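You operate a simulated robot arm through the tools that you are given. There is no shell and no other tool.

You run a simulated robot arm. Do the job below in one go: nothing can be reset, and whatever is moved stays where it is left.

TASK
Wipe the grey dust off the winder's board, then stand the blue-banded brass box on it.
Fine: use the cream pad and put it back; lid on the polish tin; the box comes out of the opened clamp. What is to be rubbed or washed off counts as gone when no trace of it is left.

It is judged by the outcome, as a careful person would: the job done as asked, and still so three seconds after it is handed in. It fails if anything else is knocked over, pushed out of place, dropped, spilled or broken. Lids that push on must go on centred and level and be pressed home; caps that screw on are set level and turned clockwise until they are tight.

THE ROBOT
A 7-joint arm with a two-finger parallel gripper, fixed in place. Base frame: the origin is at the foot of the arm, x ahead of it, y to its left, z up; the work surface is at about z = 762. Units: mm, degrees, N and s.
With the tool pointing down near the work surface it reaches from about 300 to 700 mm from the base axis. Its first joint turns from -66.0 to 66.0 degrees. Payload 1.57 kg.
The tool frame sits at the grasp point between the pads (the TCP): z along the fingers, y along the line on which they close. The tips reach 30 mm beyond it. Largest opening 110 mm; finger width 24, thickness 12; the body of the gripper, 48 by 112 mm, starts 78 mm behind the TCP.
Orientation is that of the tool frame in the base frame, as [roll, pitch, yaw] about the fixed x, y, z axes, in that order (R = Rz(yaw) Ry(pitch) Rx(roll)). With the fingers straight down and closing along the base's y, the tool's x points along the base's -x, its y along +y and its z along -z.

THE INTERFACE
- The arm moves only by the tool drive_tool. Its argument "motion" is a list of rows, each a list of 3 entries, a list of its own where there are three numbers: the shift along the tool's x, y, z in units of 50 mm (1.0 is 50 mm), then the turn, a rotation vector about the tool's x, y, z in units of 8 degrees (1.0 is 8 degrees), then the gripper command, from -1 (fully open) to 1 (shut), values between in proportion. In form: [[[x, y, z], [rx, ry, rz], claw], ...]. A call has 1 to 20 rows; each row shifts and turns the commanded pose from where the row before left it, along the tool's axes as they then stand. A call with a number of a shift or a turn outside -1 to 1 is refused whole. Each row takes 0.2 s and may step no farther than 50 mm and 8.6 degrees from the row before; otherwise, or with a gripper value out of range, the whole call is refused. Where a pose cannot be reached the arm comes as near as it can. A force on the tool above 70 N (or 10 N above the force at the start of the call, whichever is more), or a blocked arm, ends the call early, and 0.2 s more pass. Each finger travels about 108 mm/s and halts on what it meets, pressing with about 24 N; the grip force reading is that of the motor and also rises with nothing between the fingers. The clock runs only during rows and for 0.2 s after the last one: add rows that do not move to give the fingers time. The reply holds the time, the measured pose of the TCP, the force on the tool along the base axes, the opening and the grip force, in the units named above and with some noise, with the torque about the TCP (base axes, N m) and any sound that the robot's microphone picked up.
- Cameras (640 x 400 px; columns grow to the right, rows downward): "scene" is fixed at [148.9, -396.6, 1376.4]; the picture's right is [0.86, -0.52, 0.00], its down [-0.41, -0.69, -0.60] and it looks along [0.31, 0.51, -0.80] (base axes); focal length 250 px, centre (320, 200). "wrist" rides on the gripper at [70, 16, -141] in the tool frame; the picture's right is [-0.23, 0.97, 0.00], its down [-0.86, -0.20, -0.48] and it looks along [-0.47, -0.11, 0.88] (tool axes); focal length 222 px, centre (320, 200). There is no depth. A picture from a camera that has moved, and an enlarged one, comes with that camera's place and axes in the base frame and with its lens.
- snapshot(camera): a new picture of that camera. It takes no simulated time.
- zoom(camera, box): a new picture of the part [left, top, right, bottom] of that camera's present view, enlarged. It takes no simulated time.
- hand_in(): hands the job in; it is judged then, once.

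Places have to be worked out from the pictures, the camera data and where the tool is seen. Open the gripper and draw the arm clear of the work before you hand the job in, unless the task says otherwise.

The tools are called after "Emit:" by a JSON object that holds its "method" and its "body". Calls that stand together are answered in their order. drive_tool: Moves the arm, as the interface text tells. Its arguments: {"type":"object","properties":{"motion":{"type":"array","items":{"type":"array"}}},"required":["motion"]} The other tools are called the same way: snapshot (camera) takes a picture; zoom (camera, box) takes an enlarged picture of a part of a camera's view; hand_in () hands the job in.

At the start:

```text
t: 0.0
tool_pos: [359.3, 21.3, 1067.4]
tool_rot: [-180.0, 0.0, 180.0]
wrist_force: [-0.5, 0.2, -0.2]
torque: [0.02, -0.04, 0.01]
opening: 109.8
gripper_force: 0.1
```

scene: 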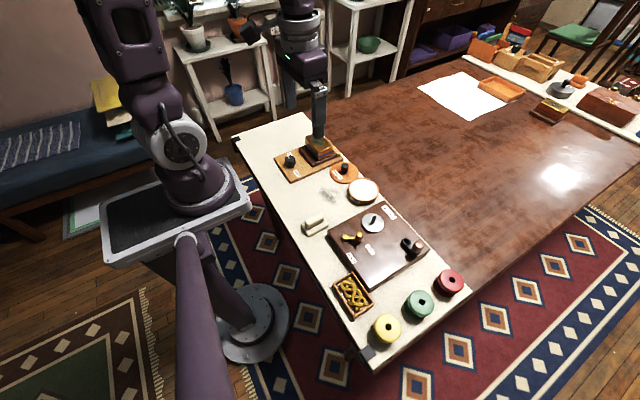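
wrist: 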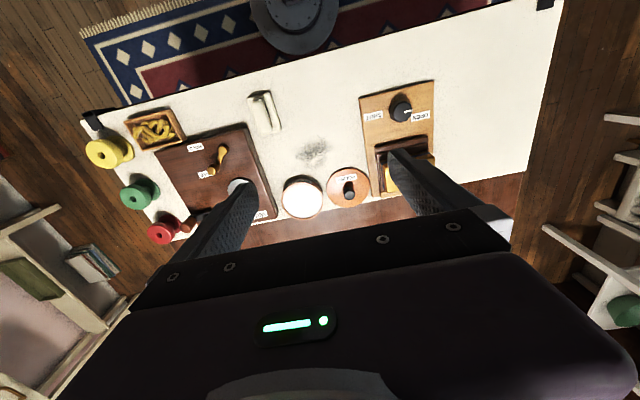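

I start by looking closely at the bench from both cameras before moving anything.

Emit:
{"method": "zoom", "body": {"camera": "scene", "box": [230, 100, 390, 200]}}

Emit:
{"method": "zoom", "body": {"camera": "scene", "box": [300, 180, 460, 280]}}

Emit:
{"method": "zoom", "body": {"camera": "scene", "box": [320, 260, 480, 360]}}

Emit:
{"method": "zoom", "body": {"camera": "wrist", "box": [80, 70, 280, 250]}}

Emit:
{"method": "zoom", "body": {"camera": "wrist", "box": [240, 70, 460, 220]}}

Emit:
{"method": "zoom", "body": {"camera": "scene", "box": [400, 20, 640, 170]}}

```text
4.00 times, centred on (310, 150) of scene
camera zoom: at [148.9, -396.6, 1376.4], right [0.86, -0.52, 0.0], down [-0.41, -0.69, -0.6], along [0.31, 0.51, -0.8], focal length 1002 px, centre (360, 400)
```

zoom: 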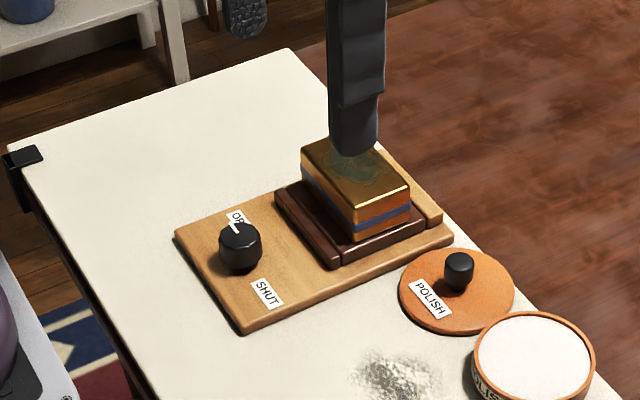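

```text
4.00 times, centred on (380, 230) of scene
camera zoom: at [148.9, -396.6, 1376.4], right [0.86, -0.52, 0.0], down [-0.41, -0.69, -0.6], along [0.31, 0.51, -0.8], focal length 1002 px, centre (80, 80)
```

zoom: 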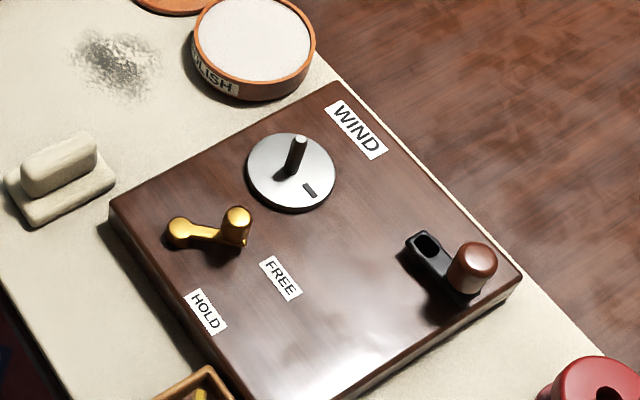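

```text
4.00 times, centred on (400, 310) of scene
camera zoom: at [148.9, -396.6, 1376.4], right [0.86, -0.52, 0.0], down [-0.41, -0.69, -0.6], along [0.31, 0.51, -0.8], focal length 1002 px, centre (0, -240)
```

zoom: 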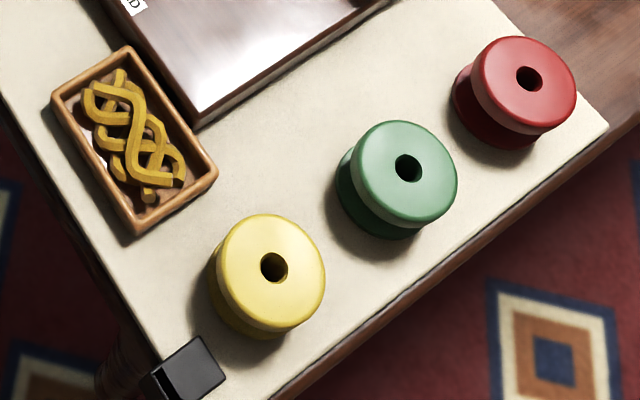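

```text
2.22 times, centred on (180, 160) of wrist
camera zoom: at [291.4, 38.5, 1209.7], right [0.23, 0.97, 0.0], down [0.86, -0.2, 0.48], along [0.47, -0.11, -0.88], focal length 494 px, centre (631, 289)
```

zoom: 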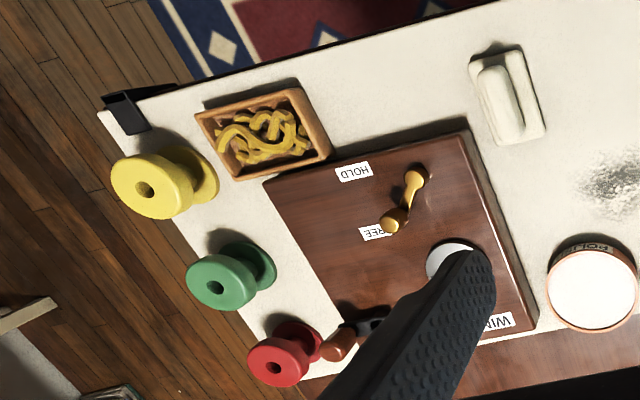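

```text
2.67 times, centred on (350, 145) of wrist
camera zoom: at [291.4, 38.5, 1209.7], right [0.23, 0.97, 0.0], down [0.86, -0.2, 0.48], along [0.47, -0.11, -0.88], focal length 592 px, centre (240, 347)
```

zoom: 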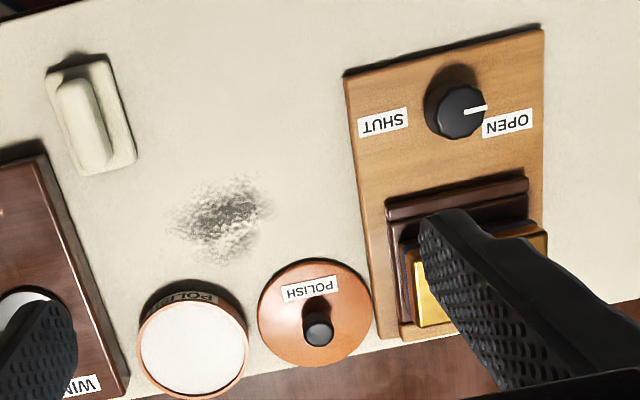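

```text
2.67 times, centred on (520, 95) of scene
camera zoom: at [148.9, -396.6, 1376.4], right [0.86, -0.52, 0.0], down [-0.41, -0.69, -0.6], along [0.31, 0.51, -0.8], focal length 668 px, centre (-213, 480)
```

zoom: 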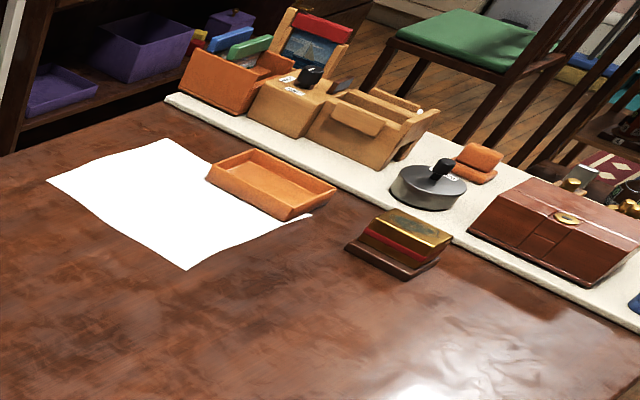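

The grey dust I can make out lies on the cream surface near (415,-10). I want to check the dark winder board (about (412,-212)) too before deciding anything, so I move the wrist camera over it, well above everything.

Emit:
{"method": "drive_tool", "body": {"motion": [[[0.217, -0.683, 0.253], [0, 0, 0], -1], [[0.217, -0.683, 0.253], [0, 0, 0], -1], [[0.217, -0.683, 0.253], [0, 0, 0], -1], [[0.217, -0.683, 0.253], [0, 0, 0], -1], [[0.217, -0.683, 0.253], [0, 0, 0], -1], [[0.217, -0.683, 0.253], [0, 0, 0], -1], [[0, 0, 0], [0, 0, 0], -1]]}}

Emit:
{"method": "snapshot", "body": {"camera": "wrist"}}

Emit:
{"method": "snapshot", "body": {"camera": "scene"}}

```text
t: 1.6
tool_pos: [295.8, -183.1, 991.0]
tool_rot: [179.9, 0.0, 180.0]
wrist_force: [0.5, -0.4, 0.4]
torque: [-0.04, 0.04, 0.01]
opening: 110.1
gripper_force: 0.0
```

```text
taken
camera wrist: at [226.1, -166.0, 1133.6], right [0.23, 0.97, 0.0], down [0.86, -0.2, 0.48], along [0.47, -0.11, -0.88], focal length 222 px, centre (320, 200)
```

wrist: 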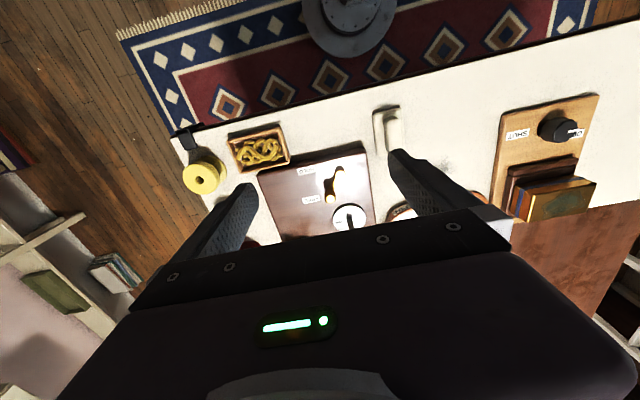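

```text
taken
```

scene: 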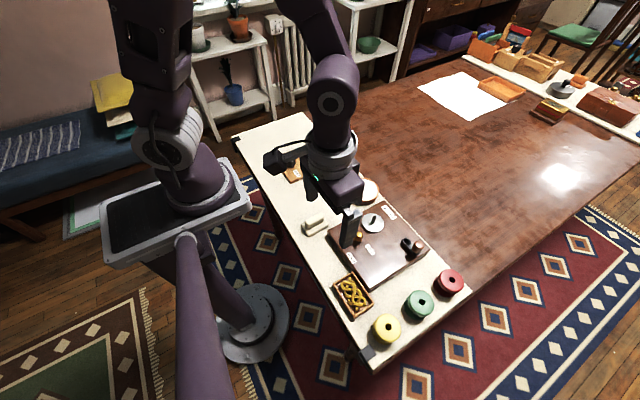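

The fingers hide half of the board; I zoom at both views to see the board's surface.

Emit:
{"method": "zoom", "body": {"camera": "wrist", "box": [220, 90, 440, 250]}}

Emit:
{"method": "zoom", "body": {"camera": "scene", "box": [340, 200, 440, 290]}}

Emit:
{"method": "zoom", "body": {"camera": "wrist", "box": [480, 80, 640, 230]}}

```text
2.50 times, centred on (330, 170) of wrist
camera zoom: at [226.1, -166.0, 1133.6], right [0.23, 0.97, 0.0], down [0.86, -0.2, 0.48], along [0.47, -0.11, -0.88], focal length 555 px, centre (295, 275)
```

zoom: 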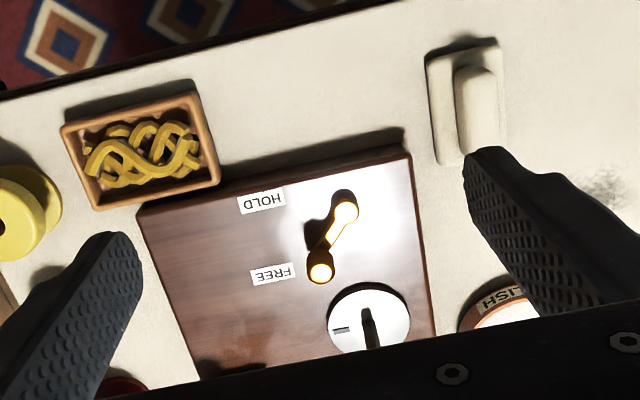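

```text
4.44 times, centred on (390, 245) of scene
camera zoom: at [148.9, -396.6, 1376.4], right [0.86, -0.52, 0.0], down [-0.41, -0.69, -0.6], along [0.31, 0.51, -0.8], focal length 1113 px, centre (9, 0)
```

zoom: 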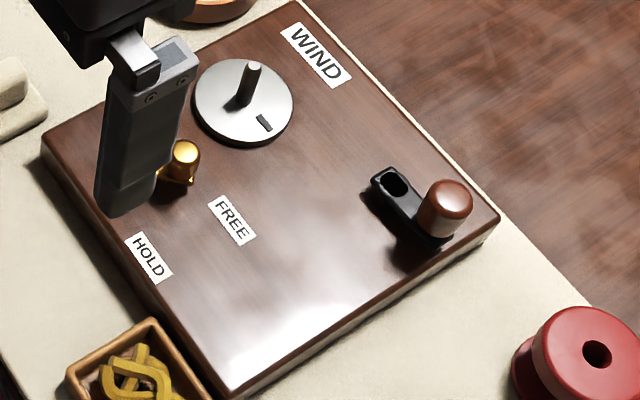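

```text
2.67 times, centred on (560, 155) of wrist
camera zoom: at [226.1, -166.0, 1133.6], right [0.23, 0.97, 0.0], down [0.86, -0.2, 0.48], along [0.47, -0.11, -0.88], focal length 592 px, centre (-320, 320)
```

zoom: 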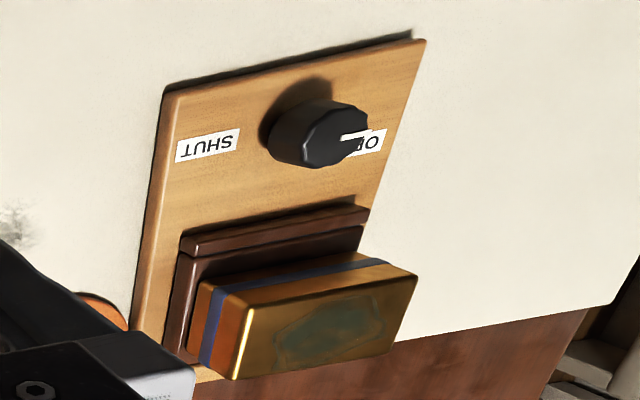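

The dark board looks free of dust so far, but glare hides part of it. I lift and shift the camera to look straight down at it.

Emit:
{"method": "drive_tool", "body": {"motion": [[[-0.52, -0.16, -0.345], [0, 0, 0], -1], [[-0.52, -0.16, -0.345], [0, 0, 0], -1], [[-0.52, -0.16, -0.345], [0, 0, 0], -1], [[-0.52, -0.16, -0.345], [0, 0, 0], -1], [[0, 0, 0], [0, 0, 0], -1]]}}

Emit:
{"method": "zoom", "body": {"camera": "wrist", "box": [160, 40, 480, 240]}}

Emit:
{"method": "zoom", "body": {"camera": "wrist", "box": [240, 80, 400, 200]}}

```text
t: 2.8
tool_pos: [400.2, -213.3, 1060.7]
tool_rot: [-180.0, 0.0, -179.9]
wrist_force: [0.9, -0.1, -0.7]
torque: [0.02, 0.01, -0.02]
opening: 110.1
gripper_force: 0.2
```

```text
2.00 times, centred on (320, 140) of wrist
camera zoom: at [331.4, -197.0, 1202.4], right [0.23, 0.97, 0.0], down [0.86, -0.2, 0.48], along [0.47, -0.11, -0.88], focal length 444 px, centre (320, 320)
```

zoom: 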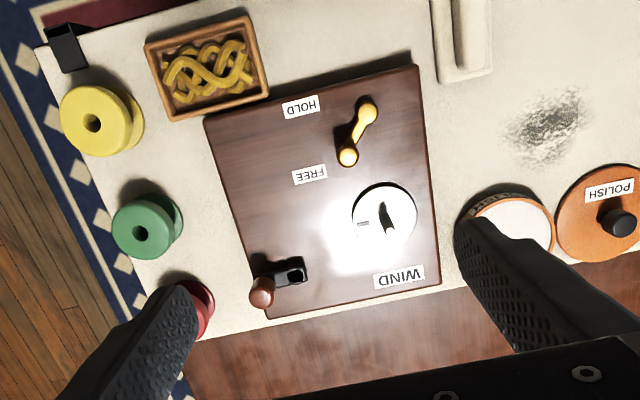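

```text
3.33 times, centred on (320, 140) of wrist
camera zoom: at [331.4, -197.0, 1202.4], right [0.23, 0.97, 0.0], down [0.86, -0.2, 0.48], along [0.47, -0.11, -0.88], focal length 740 px, centre (320, 400)
```

zoom: 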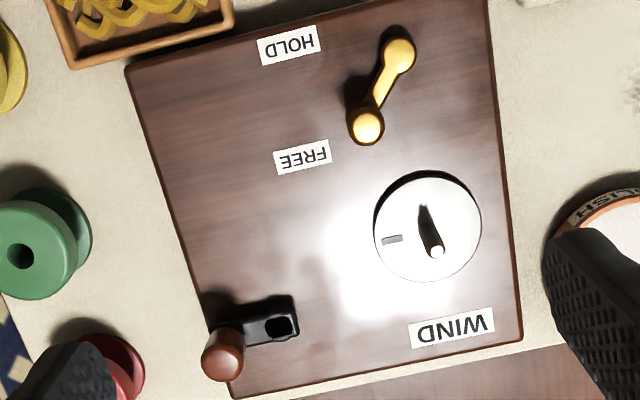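

The dark winder panel is clean; the only grey dust is on the clamped-down cream board that carries the winder, so that is the board to wipe and to stand the box on. I move the camera over the pad and the dust for accurate positions.

Emit:
{"method": "drive_tool", "body": {"motion": [[[0.04, 0.692, 0.32], [0, 0, 0], -1], [[0.04, 0.692, 0.32], [0, 0, 0], -1], [[0.04, 0.692, 0.32], [0, 0, 0], -1], [[0.04, 0.692, 0.32], [0, 0, 0], -1], [[0.04, 0.692, 0.32], [0, 0, 0], -1], [[0, 0, 0], [0, 0, 0], -1], [[0, 0, 0], [0, 0, 0], -1]]}}

Emit:
{"method": "snapshot", "body": {"camera": "wrist"}}

Emit:
{"method": "zoom", "body": {"camera": "wrist", "box": [160, 20, 480, 220]}}

```text
t: 4.4
tool_pos: [390.4, -41.1, 981.7]
tool_rot: [180.0, 0.1, 179.9]
wrist_force: [-0.7, -0.4, -1.4]
torque: [0.0, 0.01, 0.0]
opening: 110.1
gripper_force: 0.0
```

```text
taken
camera wrist: at [320.2, -24.8, 1122.8], right [0.23, 0.97, 0.0], down [0.85, -0.2, 0.48], along [0.47, -0.11, -0.88], focal length 222 px, centre (320, 200)
```

wrist: 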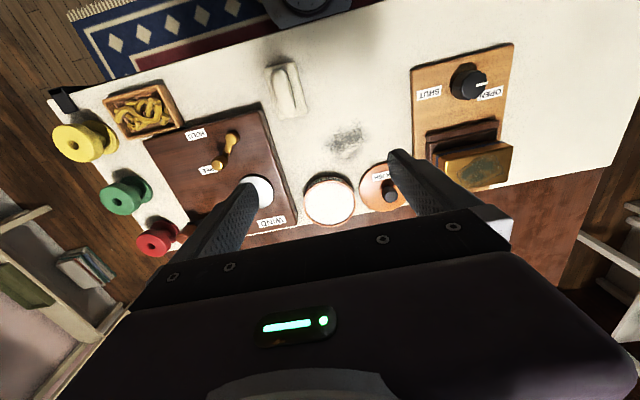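

```text
2.00 times, centred on (320, 120) of wrist
camera zoom: at [320.2, -24.8, 1122.8], right [0.23, 0.97, 0.0], down [0.85, -0.2, 0.48], along [0.47, -0.11, -0.88], focal length 444 px, centre (320, 360)
```

zoom: 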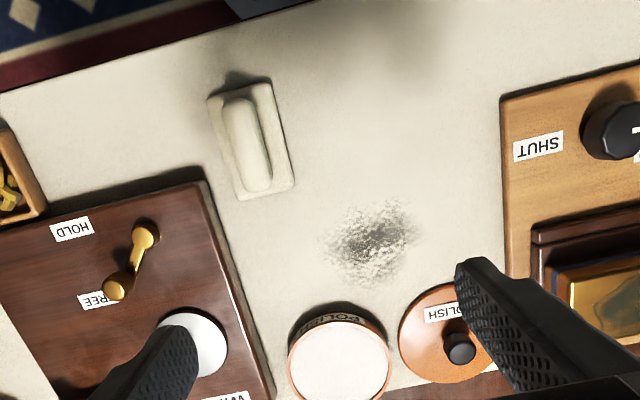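

The pad's base is about 70 × 44 mm, centred near (326,-76), with a handle along x about 20 mm wide. The dust spans x 380–456 and y -48–40. The winder panel's edge is near y=-109, so I narrow the fingers to about 36 mm and come over the pad at a safe height to check the alignment.

Emit:
{"method": "drive_tool", "body": {"motion": [[[0.427, -0.227, 0.4], [0, 0, 0], 0.345], [[0.427, -0.227, 0.4], [0, 0, 0], 0.345], [[0.427, -0.227, 0.4], [0, 0, 0], 0.345], [[0, 0, 0.45], [0, 0, 0], 0.345], [[0, 0, 0], [0, 0, 0], 0.345]]}}

Emit:
{"method": "snapshot", "body": {"camera": "wrist"}}

Emit:
{"method": "zoom", "body": {"camera": "scene", "box": [260, 170, 380, 260]}}

```text
t: 5.6
tool_pos: [326.1, -76.2, 898.1]
tool_rot: [180.0, 0.0, -179.9]
wrist_force: [1.2, 0.5, 0.2]
torque: [0.02, -0.01, 0.02]
opening: 36.3
gripper_force: 0.1
```

```text
taken
camera wrist: at [257.4, -59.2, 1040.3], right [0.23, 0.97, 0.0], down [0.85, -0.2, 0.48], along [0.47, -0.11, -0.88], focal length 222 px, centre (320, 200)
```

wrist: 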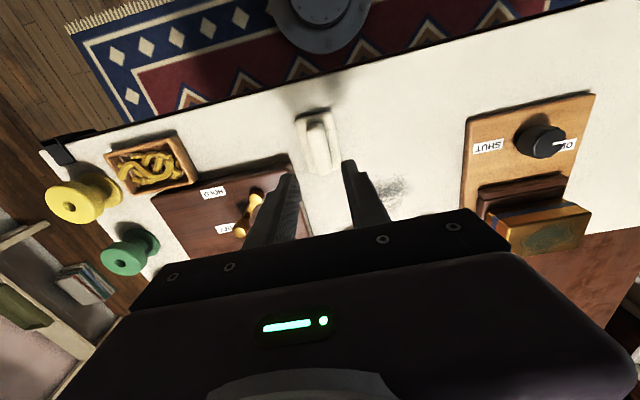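

```text
4.44 times, centred on (320, 215) of scene
camera zoom: at [148.9, -396.6, 1376.4], right [0.86, -0.52, 0.0], down [-0.41, -0.69, -0.6], along [0.31, 0.51, -0.8], focal length 1113 px, centre (320, 133)
```

zoom: 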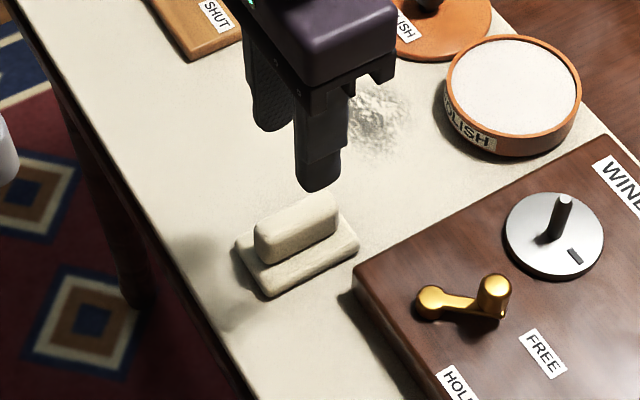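

The pad is below; I zoom in to check that it's centred between the fingers and to get the handle's height.

Emit:
{"method": "zoom", "body": {"camera": "wrist", "box": [240, 90, 400, 190]}}

```text
4.00 times, centred on (320, 140) of wrist
camera zoom: at [257.4, -59.2, 1040.3], right [0.23, 0.97, 0.0], down [0.85, -0.2, 0.48], along [0.47, -0.11, -0.88], focal length 888 px, centre (320, 440)
```

zoom: 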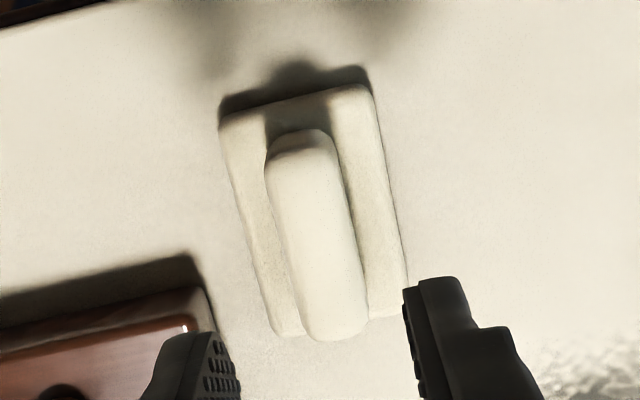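

The handle's axis is at y≈-75, centre x≈325, which is within about 1 mm of the tool. I go down to TCP z≈812, with the tips just over the pad's base.

Emit:
{"method": "drive_tool", "body": {"motion": [[[0, 0.02, 0.5], [0, 0, 0], 0.345], [[0, 0, 0.5], [0, 0, 0], 0.345], [[0, 0, 0.4], [0, 0, 0], 0.345], [[0, 0, 0.2], [0, 0, 0], 0.345], [[0, 0, 0.12], [0, 0, 0], 0.345], [[0, 0, 0], [0, 0, 0], 0.345]]}}

Emit:
{"method": "zoom", "body": {"camera": "scene", "box": [270, 180, 370, 255]}}

Emit:
{"method": "zoom", "body": {"camera": "wrist", "box": [240, 90, 400, 190]}}

```text
t: 7.0
tool_pos: [327.1, -74.6, 811.5]
tool_rot: [-180.0, 0.0, -179.9]
wrist_force: [0.3, -0.5, -0.1]
torque: [-0.02, -0.02, 0.05]
opening: 36.2
gripper_force: 0.1
```

```text
5.33 times, centred on (320, 218) of scene
camera zoom: at [148.9, -396.6, 1376.4], right [0.86, -0.52, 0.0], down [-0.41, -0.69, -0.6], along [0.31, 0.51, -0.8], focal length 1336 px, centre (320, 107)
```

zoom: 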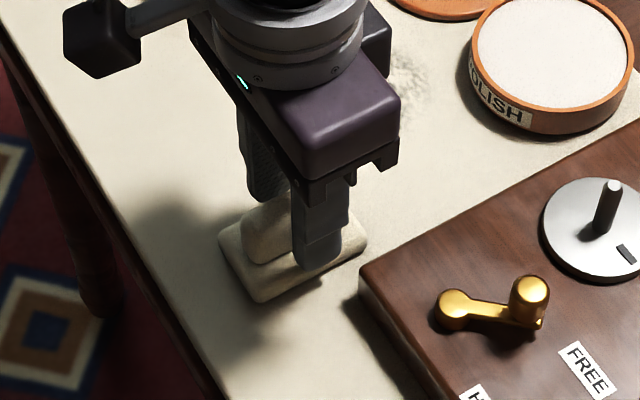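

```text
4.00 times, centred on (320, 140) of wrist
camera zoom: at [257.5, -58.3, 953.6], right [0.23, 0.97, 0.0], down [0.86, -0.2, 0.48], along [0.47, -0.11, -0.88], focal length 888 px, centre (320, 440)
```

zoom: 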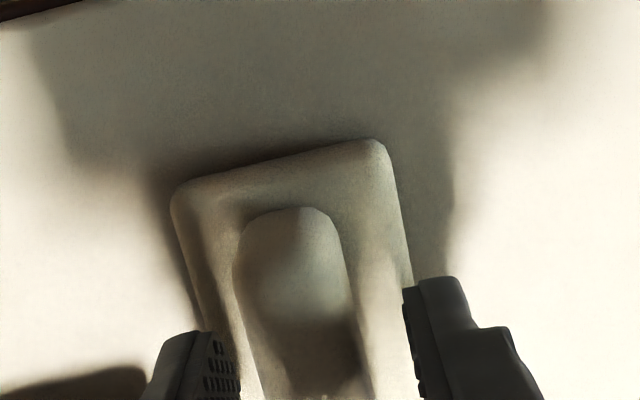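

The fingers straddle the handle evenly, no contact yet. I close on it.

Emit:
{"method": "drive_tool", "body": {"motion": [[[0, 0, 0], [0, 0, 0], 0.5], [[0, 0, 0], [0, 0, 0], 0.7], [[0, 0, 0], [0, 0, 0], 1], [[0, 0, 0], [0, 0, 0], 1], [[0, 0, 0], [0, 0, 0], 1]]}}

Emit:
{"method": "zoom", "body": {"camera": "wrist", "box": [240, 90, 400, 190]}}

```text
t: 8.2
tool_pos: [327.8, -73.8, 811.6]
tool_rot: [-179.9, 0.0, -179.9]
wrist_force: [0.1, -0.6, -0.1]
torque: [-0.02, -0.02, -0.04]
opening: 18.6
gripper_force: 24.2
```

```text
4.00 times, centred on (320, 140) of wrist
camera zoom: at [257.5, -58.3, 953.7], right [0.23, 0.97, 0.0], down [0.86, -0.2, 0.48], along [0.47, -0.11, -0.88], focal length 888 px, centre (320, 440)
```

zoom: 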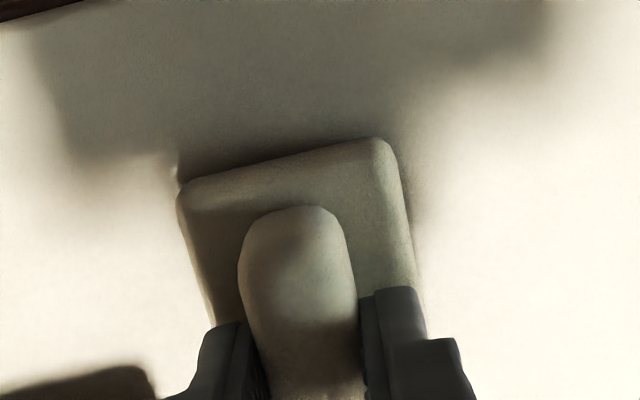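

Gripped (opening 18.6 mm). I lift the pad 20 mm, carry it to the near-left edge of the dust and lower it back to the same height, then read the force.

Emit:
{"method": "drive_tool", "body": {"motion": [[[0, 0, -0.2], [0, 0, 0], 1], [[0, 0, -0.2], [0, 0, 0], 1], [[-0.49, 0.29, 0], [0, 0, 0], 1], [[-0.49, 0.29, 0], [0, 0, 0], 1], [[-0.48, 0.3, 0], [0, 0, 0], 1], [[0, 0, 0.2], [0, 0, 0], 1], [[0, 0, 0.16], [0, 0, 0], 1], [[0, 0, 0], [0, 0, 0], 1]]}}

Emit:
{"method": "snapshot", "body": {"camera": "wrist"}}

Emit:
{"method": "zoom", "body": {"camera": "scene", "box": [270, 150, 400, 250]}}

```text
t: 10.0
tool_pos: [399.4, -30.6, 813.6]
tool_rot: [179.9, 0.2, 180.0]
wrist_force: [4.6, -1.4, 35.5]
torque: [-0.01, -0.18, -0.07]
opening: 18.8
gripper_force: 24.5
```

```text
taken
camera wrist: at [329.8, -15.1, 955.4], right [0.23, 0.97, 0.0], down [0.85, -0.2, 0.48], along [0.47, -0.11, -0.88], focal length 222 px, centre (320, 200)
```

wrist: 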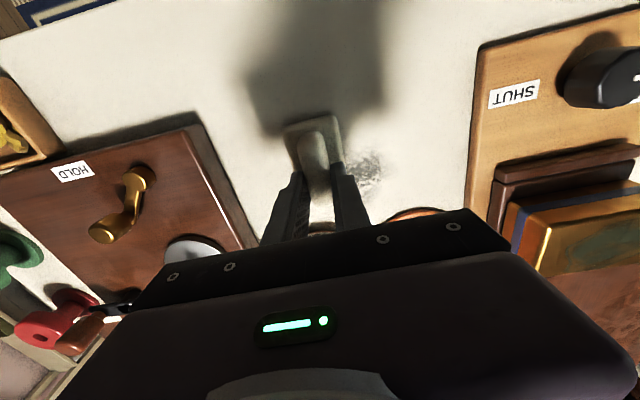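

```text
4.00 times, centred on (335, 200) of scene
camera zoom: at [148.6, -396.5, 1376.5], right [0.86, -0.52, 0.0], down [-0.41, -0.69, -0.6], along [0.31, 0.51, -0.8], focal length 1002 px, centre (260, 200)
```

zoom: 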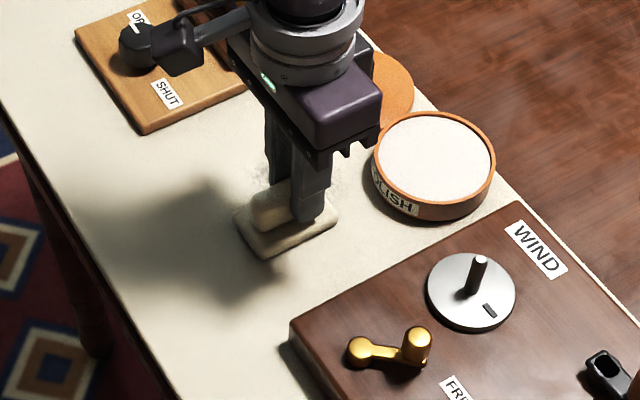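

Contact force is already 35 N at 2 mm above grip height, so the pad touches firmly. I ease up 1 mm and make one slow stroke along +y to see how the force behaves.

Emit:
{"method": "drive_tool", "body": {"motion": [[[0, 0, -0.02], [0, 0, 0], 1], [[0, 0.15, 0], [0, 0, 0], 1], [[0, 0.25, 0], [0, 0, 0], 1], [[0, 0.25, 0], [0, 0, 0], 1], [[0, 0.25, 0], [0, 0, 0], 1], [[0, 0.25, 0], [0, 0, 0], 1], [[0, 0.15, 0], [0, 0, 0], 1], [[0, 0, 0], [0, 0, 0], 1]]}}

Emit:
{"method": "zoom", "body": {"camera": "wrist", "box": [200, 80, 440, 230]}}

Emit:
{"method": "zoom", "body": {"camera": "scene", "box": [270, 150, 400, 250]}}

```text
t: 11.8
tool_pos: [399.3, 34.0, 814.5]
tool_rot: [180.0, -0.1, -180.0]
wrist_force: [0.0, 0.2, 0.8]
torque: [-0.04, -0.03, 0.0]
opening: 18.8
gripper_force: 24.5
```

```text
2.67 times, centred on (320, 155) of wrist
camera zoom: at [330.1, 50.3, 957.0], right [0.23, 0.97, 0.0], down [0.86, -0.2, 0.48], along [0.47, -0.11, -0.88], focal length 592 px, centre (320, 320)
```

zoom: 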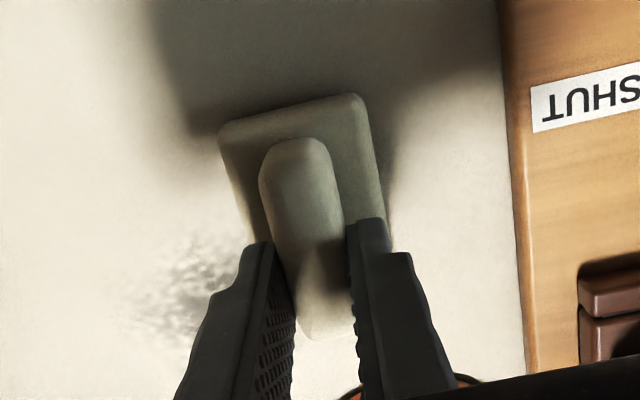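

```text
4.00 times, centred on (335, 200) of scene
camera zoom: at [148.9, -396.6, 1376.4], right [0.86, -0.52, 0.0], down [-0.41, -0.69, -0.6], along [0.31, 0.51, -0.8], focal length 1002 px, centre (260, 200)
```

zoom: 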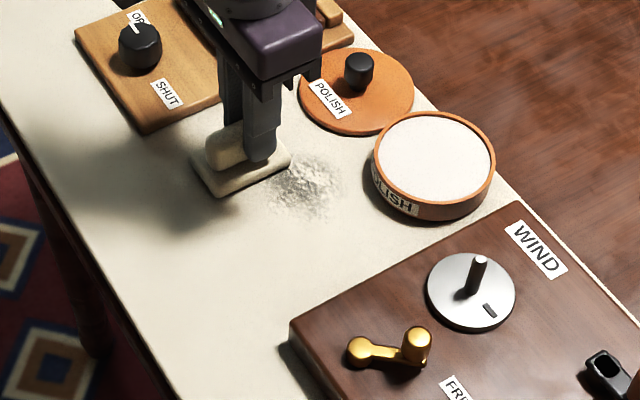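

The pad was barely touching on that stroke (0.8 N). I lower it 0.5 mm for roughly 10–20 N and stroke back.

Emit:
{"method": "drive_tool", "body": {"motion": [[[0, 0, 0.012], [0, 0, 0], 1], [[0, -0.2, 0], [0, 0, 0], 1], [[0, -0.25, 0], [0, 0, 0], 1], [[0, -0.25, 0], [0, 0, 0], 1], [[0, -0.25, 0], [0, 0, 0], 1], [[0, -0.25, 0], [0, 0, 0], 1], [[0, -0.15, 0], [0, 0, 0], 1], [[0, 0, 0], [0, 0, 0], 1]]}}

Emit:
{"method": "zoom", "body": {"camera": "wrist", "box": [200, 80, 440, 230]}}

Emit:
{"method": "zoom", "body": {"camera": "scene", "box": [270, 150, 400, 250]}}

```text
t: 13.6
tool_pos: [400.0, -32.0, 813.8]
tool_rot: [-179.9, 0.0, -179.9]
wrist_force: [-0.1, -0.2, 0.3]
torque: [-0.01, -0.01, -0.02]
opening: 18.8
gripper_force: 24.3
```

```text
2.67 times, centred on (320, 155) of wrist
camera zoom: at [329.9, -17.3, 956.1], right [0.23, 0.97, 0.0], down [0.86, -0.2, 0.48], along [0.47, -0.11, -0.88], focal length 592 px, centre (320, 320)
```

zoom: 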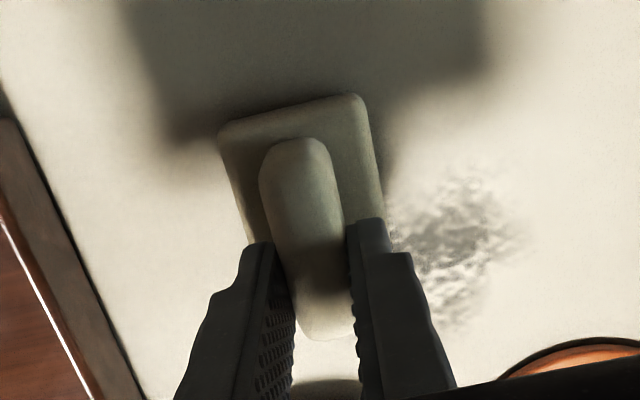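

```text
4.00 times, centred on (335, 200) of scene
camera zoom: at [148.9, -396.6, 1376.4], right [0.86, -0.52, 0.0], down [-0.41, -0.69, -0.6], along [0.31, 0.51, -0.8], focal length 1002 px, centre (260, 200)
```

zoom: 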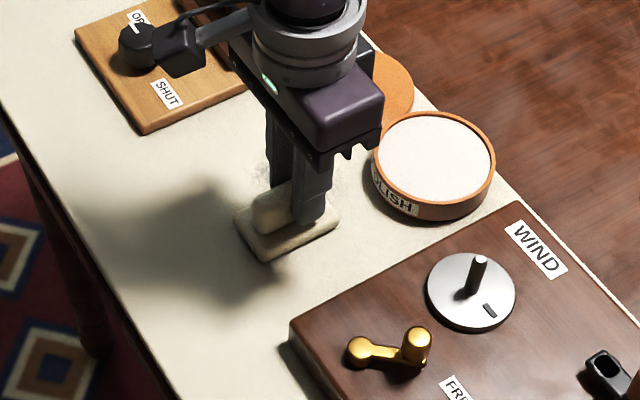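

Still no contact force; the press has probably shifted the pad a little in the grip. I lower by 1 mm and read the force.

Emit:
{"method": "drive_tool", "body": {"motion": [[[0, 0, 0.02], [0, 0, 0], 1], [[0, 0, 0], [0, 0, 0], 1]]}}

```text
t: 14.2
tool_pos: [399.3, -32.9, 813.7]
tool_rot: [-180.0, 0.1, -180.0]
wrist_force: [-0.4, -0.4, 22.3]
torque: [-0.02, -0.06, -0.03]
opening: 18.7
gripper_force: 23.8
```

22 N now, which is good for wiping. I stroke +y and back at this height.

Emit:
{"method": "drive_tool", "body": {"motion": [[[0, 0.15, 0], [0, 0, 0], 1], [[0, 0.25, 0], [0, 0, 0], 1], [[0, 0.25, 0], [0, 0, 0], 1], [[0, 0.25, 0], [0, 0, 0], 1], [[0, 0.25, 0], [0, 0, 0], 1], [[0, 0.25, 0], [0, 0, 0], 1], [[0, 0, 0], [0, 0, 0], 1]]}}

Emit:
{"method": "zoom", "body": {"camera": "wrist", "box": [200, 80, 440, 230]}}

Emit:
{"method": "zoom", "body": {"camera": "scene", "box": [270, 150, 400, 250]}}

```text
t: 15.8
tool_pos: [399.1, 36.1, 813.2]
tool_rot: [179.9, -0.1, -179.9]
wrist_force: [-1.1, -6.3, 15.4]
torque: [-0.17, -0.23, -0.04]
opening: 19.0
gripper_force: 23.9
```

```text
2.67 times, centred on (320, 155) of wrist
camera zoom: at [329.4, 53.2, 955.3], right [0.23, 0.97, 0.0], down [0.86, -0.2, 0.48], along [0.47, -0.11, -0.88], focal length 592 px, centre (320, 320)
```

zoom: 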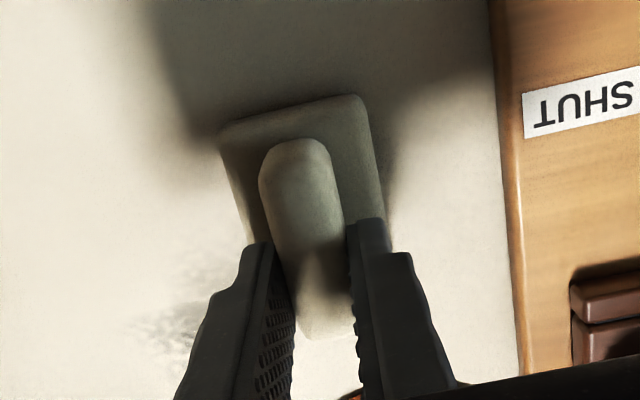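

```text
4.00 times, centred on (335, 200) of scene
camera zoom: at [148.7, -396.7, 1376.4], right [0.86, -0.52, 0.0], down [-0.41, -0.69, -0.6], along [0.31, 0.51, -0.8], focal length 1002 px, centre (260, 200)
```

zoom: 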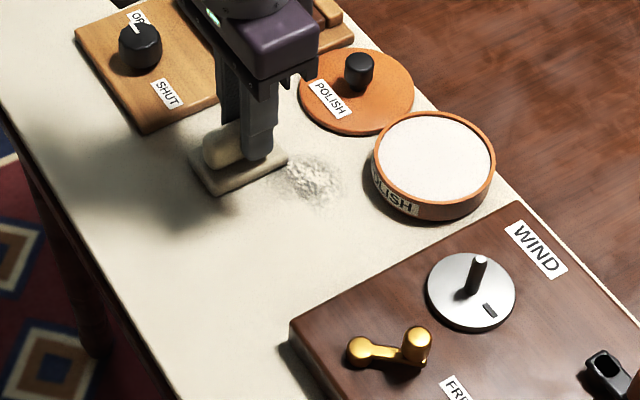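

It works: the swept strip is fading. I shift outward in x (centre ≈412, then ≈420) and keep stroking back and forth; pad edge stays below x≈456, clear of tin and lid.

Emit:
{"method": "drive_tool", "body": {"motion": [[[-0.25, 0, 0], [0, 0, 0], 1], [[0, -0.25, 0], [0, 0, 0], 1], [[0, -0.25, 0], [0, 0, 0], 1], [[0, -0.25, 0], [0, 0, 0], 1], [[0, -0.25, 0], [0, 0, 0], 1], [[0, -0.25, 0], [0, 0, 0], 1], [[0, -0.1, 0], [0, 0, 0], 1], [[-0.14, 0, 0], [0, 0, 0], 1], [[0, 0.1, 0], [0, 0, 0], 1], [[0, 0.25, 0], [0, 0, 0], 1], [[0, 0.25, 0], [0, 0, 0], 1], [[0, 0.25, 0], [0, 0, 0], 1], [[0, 0.25, 0], [0, 0, 0], 1], [[0, 0.25, 0], [0, 0, 0], 1], [[0, 0, 0], [0, 0, 0], 1]]}}

Emit:
{"method": "zoom", "body": {"camera": "wrist", "box": [200, 80, 440, 230]}}

Emit:
{"method": "zoom", "body": {"camera": "scene", "box": [270, 150, 400, 250]}}

```text
t: 19.0
tool_pos: [417.4, 35.9, 813.1]
tool_rot: [-180.0, 0.0, -180.0]
wrist_force: [-0.6, -0.6, 2.1]
torque: [-0.03, -0.02, -0.01]
opening: 18.6
gripper_force: 24.0
```

```text
2.67 times, centred on (320, 155) of wrist
camera zoom: at [349.0, 52.7, 955.3], right [0.23, 0.97, 0.0], down [0.86, -0.2, 0.48], along [0.47, -0.11, -0.88], focal length 592 px, centre (320, 320)
```

zoom: 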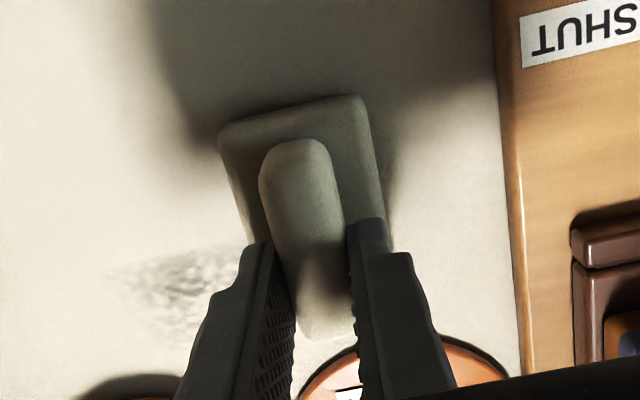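

```text
4.00 times, centred on (335, 200) of scene
camera zoom: at [148.9, -396.6, 1376.4], right [0.86, -0.52, 0.0], down [-0.41, -0.69, -0.6], along [0.31, 0.51, -0.8], focal length 1002 px, centre (260, 200)
```

zoom: 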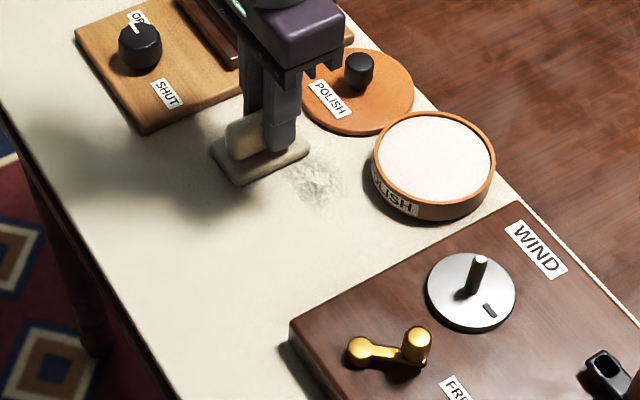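

The dust is fainter but contact has dropped to 2 N. I press down 0.6 mm more and continue with strokes at the same x.

Emit:
{"method": "drive_tool", "body": {"motion": [[[0, 0, 0.012], [0, 0, 0], 1], [[0, -0.2, 0], [0, 0, 0], 1], [[0, -0.25, 0], [0, 0, 0], 1], [[0, -0.25, 0], [0, 0, 0], 1], [[0, -0.25, 0], [0, 0, 0], 1], [[0, -0.25, 0], [0, 0, 0], 1], [[0, -0.15, 0], [0, 0, 0], 1], [[0, 0, 0], [0, 0, 0], 1]]}}

Emit:
{"method": "zoom", "body": {"camera": "wrist", "box": [200, 80, 440, 230]}}

```text
t: 20.8
tool_pos: [418.2, -31.2, 812.5]
tool_rot: [-179.9, 0.0, 180.0]
wrist_force: [1.1, 10.2, 22.6]
torque: [0.31, -0.13, 0.04]
opening: 18.9
gripper_force: 24.0
```

```text
2.67 times, centred on (320, 155) of wrist
camera zoom: at [349.1, -14.8, 954.7], right [0.23, 0.97, 0.0], down [0.85, -0.2, 0.48], along [0.47, -0.11, -0.88], focal length 592 px, centre (320, 320)
```

zoom: 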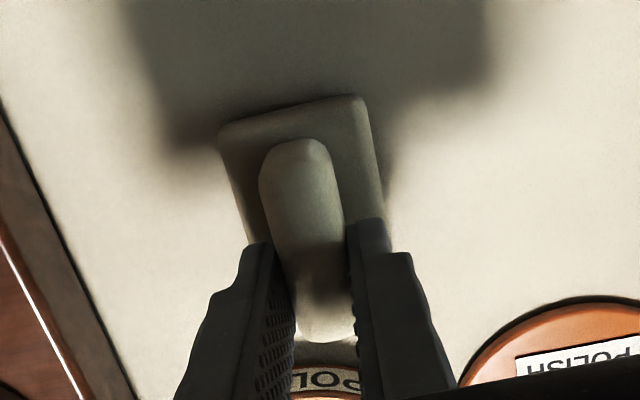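

The area on the right looks clean at 22 N. I make one more round trip and a short push to x≈424 between tin and lid, then lift to inspect.

Emit:
{"method": "drive_tool", "body": {"motion": [[[0, -0.12, 0], [0, 0, 0], 1], [[0, 0.25, 0], [0, 0, 0], 1], [[0, 0.25, 0], [0, 0, 0], 1], [[0, 0.25, 0], [0, 0, 0], 1], [[0, 0.25, 0], [0, 0, 0], 1], [[0, 0.25, 0], [0, 0, 0], 1], [[0, 0.15, 0], [0, 0, 0], 1], [[0, -0.25, 0], [0, 0, 0], 1], [[0, -0.25, 0], [0, 0, 0], 1], [[0, -0.25, 0], [0, 0, 0], 1], [[-0.12, -0.12, 0], [0, 0, 0], 1], [[0, -0.12, 0], [0, 0, 0], 1], [[0, 0.12, 0], [0, 0, 0], 1], [[0.2, 0.1, 0], [0, 0, 0], 1], [[0.2, 0, 0], [0, 0, 0], 1], [[0, 0, 0], [0, 0, 0], 1]]}}

Emit:
{"method": "zoom", "body": {"camera": "wrist", "box": [200, 80, 440, 230]}}

Emit:
{"method": "zoom", "body": {"camera": "scene", "box": [270, 150, 400, 250]}}

```text
t: 24.2
tool_pos: [406.1, -6.2, 812.0]
tool_rot: [179.9, 0.2, -180.0]
wrist_force: [5.1, 0.3, 9.2]
torque: [0.02, -0.16, 0.01]
opening: 18.9
gripper_force: 24.0
```

```text
2.67 times, centred on (320, 155) of wrist
camera zoom: at [335.4, 11.1, 954.4], right [0.23, 0.97, 0.0], down [0.85, -0.2, 0.48], along [0.47, -0.11, -0.88], focal length 592 px, centre (320, 320)
```

zoom: 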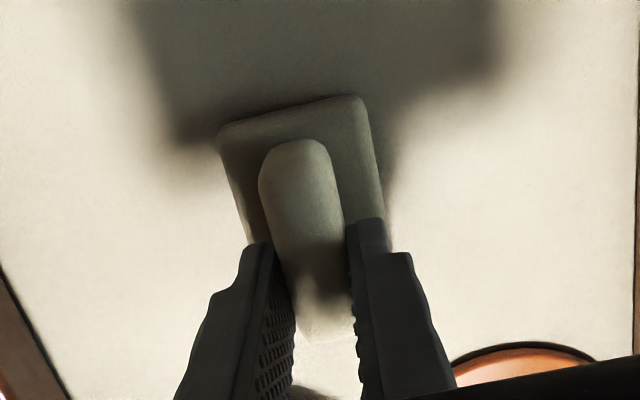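

```text
4.00 times, centred on (335, 200) of scene
camera zoom: at [148.9, -396.6, 1376.4], right [0.86, -0.52, 0.0], down [-0.41, -0.69, -0.6], along [0.31, 0.51, -0.8], focal length 1002 px, centre (260, 200)
```

zoom: 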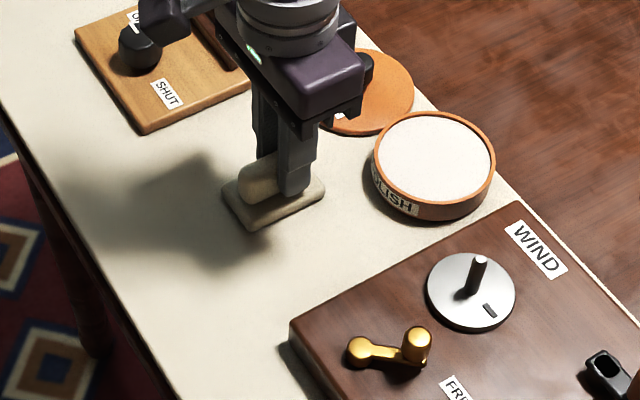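

It looks clean. For certainty I do one more full pass at x≈406 and x≈418 with slightly more pressure, before lifting off.

Emit:
{"method": "drive_tool", "body": {"motion": [[[0, -0.2, 0.006], [0, 0, 0], 1], [[0, -0.25, 0], [0, 0, 0], 1], [[0, -0.15, 0], [0, 0, 0], 1], [[0, 0.3, 0], [0, 0, 0], 1], [[0, 0.3, 0], [0, 0, 0], 1], [[0, 0.3, 0], [0, 0, 0], 1], [[0, 0.3, 0], [0, 0, 0], 1], [[0, 0.28, 0], [0, 0, 0], 1], [[-0.24, 0, 0.006], [0, 0, 0], 1], [[0, -0.3, 0], [0, 0, 0], 1], [[0, -0.3, 0], [0, 0, 0], 1], [[0, -0.3, 0], [0, 0, 0], 1], [[0, -0.3, 0], [0, 0, 0], 1], [[0, -0.28, 0], [0, 0, 0], 1], [[0, 0.3, 0], [0, 0, 0], 1], [[0, 0.3, 0], [0, 0, 0], 1], [[0, 0, 0], [0, 0, 0], 1]]}}

```text
t: 27.8
tool_pos: [416.2, -4.0, 811.6]
tool_rot: [179.9, 0.0, -180.0]
wrist_force: [-1.0, -5.0, 10.4]
torque: [-0.19, -0.14, -0.06]
opening: 18.9
gripper_force: 24.2
```

Now I lift the pad and carry it back above its original place, viewing the wiped area from there before setting it down.

Emit:
{"method": "drive_tool", "body": {"motion": [[[0, 0, -0.3], [0, 0, 0], 1], [[0, 0, -0.4], [0, 0, 0], 1], [[0.6, -0.46, 0], [0, 0, 0], 1], [[0.6, -0.46, 0], [0, 0, 0], 1], [[0.61, -0.47, 0], [0, 0, 0], 1], [[0, 0, 0], [0, 0, 0], 1]]}}

Emit:
{"method": "zoom", "body": {"camera": "scene", "box": [280, 160, 400, 240]}}

Emit:
{"method": "zoom", "body": {"camera": "wrist", "box": [240, 90, 500, 250]}}

```text
t: 29.2
tool_pos: [325.6, -74.9, 846.3]
tool_rot: [-180.0, 0.0, 179.9]
wrist_force: [-0.9, -0.3, 0.6]
torque: [0.0, 0.0, -0.04]
opening: 19.0
gripper_force: 24.2
```

```text
5.00 times, centred on (340, 200) of scene
camera zoom: at [148.9, -396.6, 1376.4], right [0.86, -0.52, 0.0], down [-0.41, -0.69, -0.6], along [0.31, 0.51, -0.8], focal length 1252 px, centre (220, 200)
```

zoom: 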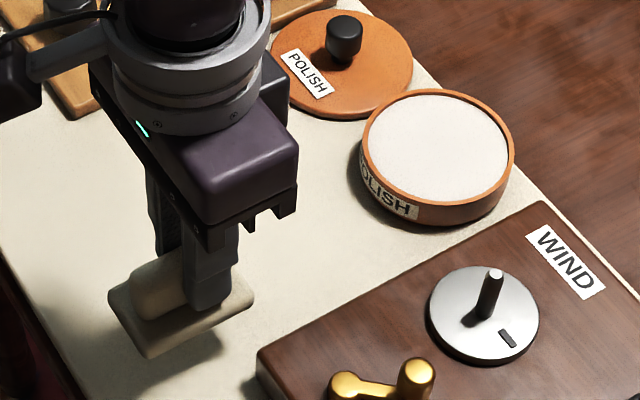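

```text
2.46 times, centred on (370, 170) of wrist
camera zoom: at [256.5, -59.1, 988.7], right [0.23, 0.97, 0.0], down [0.86, -0.2, 0.48], along [0.47, -0.11, -0.88], focal length 547 px, centre (197, 274)
```

zoom: 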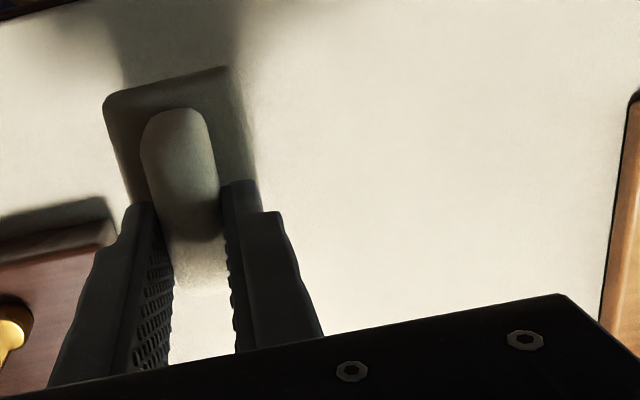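

No dust is visible so far, but the gripper hides part of the area. I raise the pad some more for an unobstructed look before releasing it.

Emit:
{"method": "drive_tool", "body": {"motion": [[[0, 0, -0.8], [0, 0, 0], 1], [[0, 0, -0.8], [0, 0, 0], 1], [[0, 0, -0.8], [0, 0, 0], 1], [[0, 0, 0], [0, 0, 0], 1]]}}

Emit:
{"method": "zoom", "body": {"camera": "wrist", "box": [280, 80, 480, 220]}}

Emit:
{"method": "zoom", "body": {"camera": "scene", "box": [290, 160, 380, 230]}}

```text
t: 30.2
tool_pos: [326.5, -74.7, 966.1]
tool_rot: [-179.9, 0.0, 179.9]
wrist_force: [1.3, -0.6, -0.4]
torque: [0.02, 0.03, -0.02]
opening: 19.0
gripper_force: 23.8
```

```text
2.86 times, centred on (380, 150) of wrist
camera zoom: at [257.3, -58.7, 1108.9], right [0.23, 0.97, 0.0], down [0.86, -0.2, 0.48], along [0.47, -0.11, -0.88], focal length 635 px, centre (149, 343)
```

zoom: 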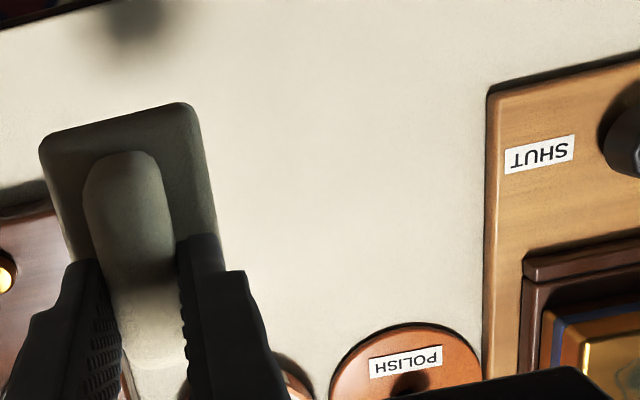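

```text
5.71 times, centred on (335, 195) of scene
camera zoom: at [148.9, -396.6, 1376.4], right [0.86, -0.52, 0.0], down [-0.41, -0.69, -0.6], along [0.31, 0.51, -0.8], focal length 1431 px, centre (234, 229)
```

zoom: 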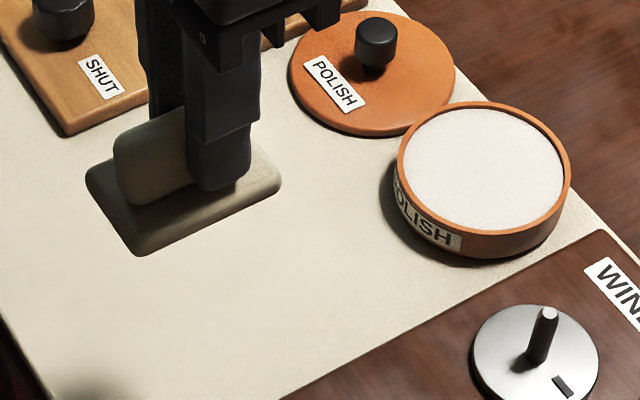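

The visible area is clean, but a finger still hides the left part. I swing the held pad away (back over x≈300, toward +y) at height to see the whole spot.

Emit:
{"method": "drive_tool", "body": {"motion": [[[0, 0.8, 0], [0, 0, 0], 1], [[0, 0.8, 0], [0, 0, 0], 1], [[0, 0.8, 0], [0, 0, 0], 1], [[0, 0.8, 0], [0, 0, 0], 1], [[0, 0, 0], [0, 0, 0], 1]]}}

Emit:
{"method": "zoom", "body": {"camera": "scene", "box": [280, 150, 400, 230]}}

Emit:
{"method": "snapshot", "body": {"camera": "wrist"}}

```text
t: 31.4
tool_pos: [326.8, 85.7, 967.5]
tool_rot: [-180.0, 0.0, 180.0]
wrist_force: [0.5, -0.9, -1.0]
torque: [-0.02, 0.0, 0.01]
opening: 18.9
gripper_force: 23.8
```

```text
5.00 times, centred on (340, 190) of scene
camera zoom: at [148.9, -396.5, 1376.4], right [0.86, -0.52, 0.0], down [-0.41, -0.69, -0.6], along [0.31, 0.51, -0.8], focal length 1252 px, centre (220, 250)
```

zoom: 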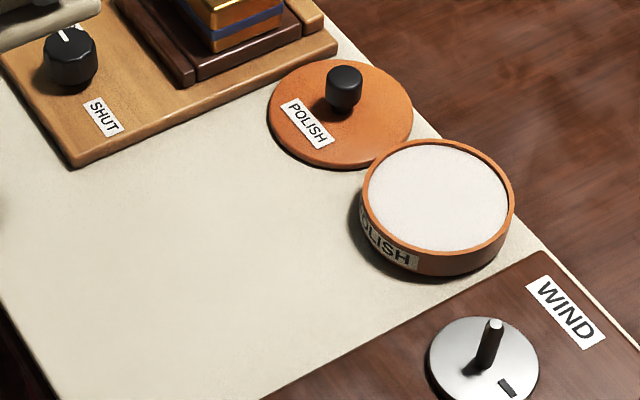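

```text
taken
camera wrist: at [257.6, 101.8, 1109.0], right [0.23, 0.97, 0.0], down [0.86, -0.2, 0.48], along [0.47, -0.11, -0.88], focal length 222 px, centre (320, 200)
```

wrist: 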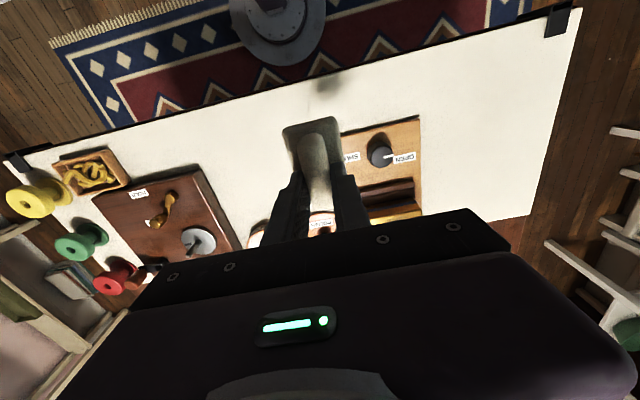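

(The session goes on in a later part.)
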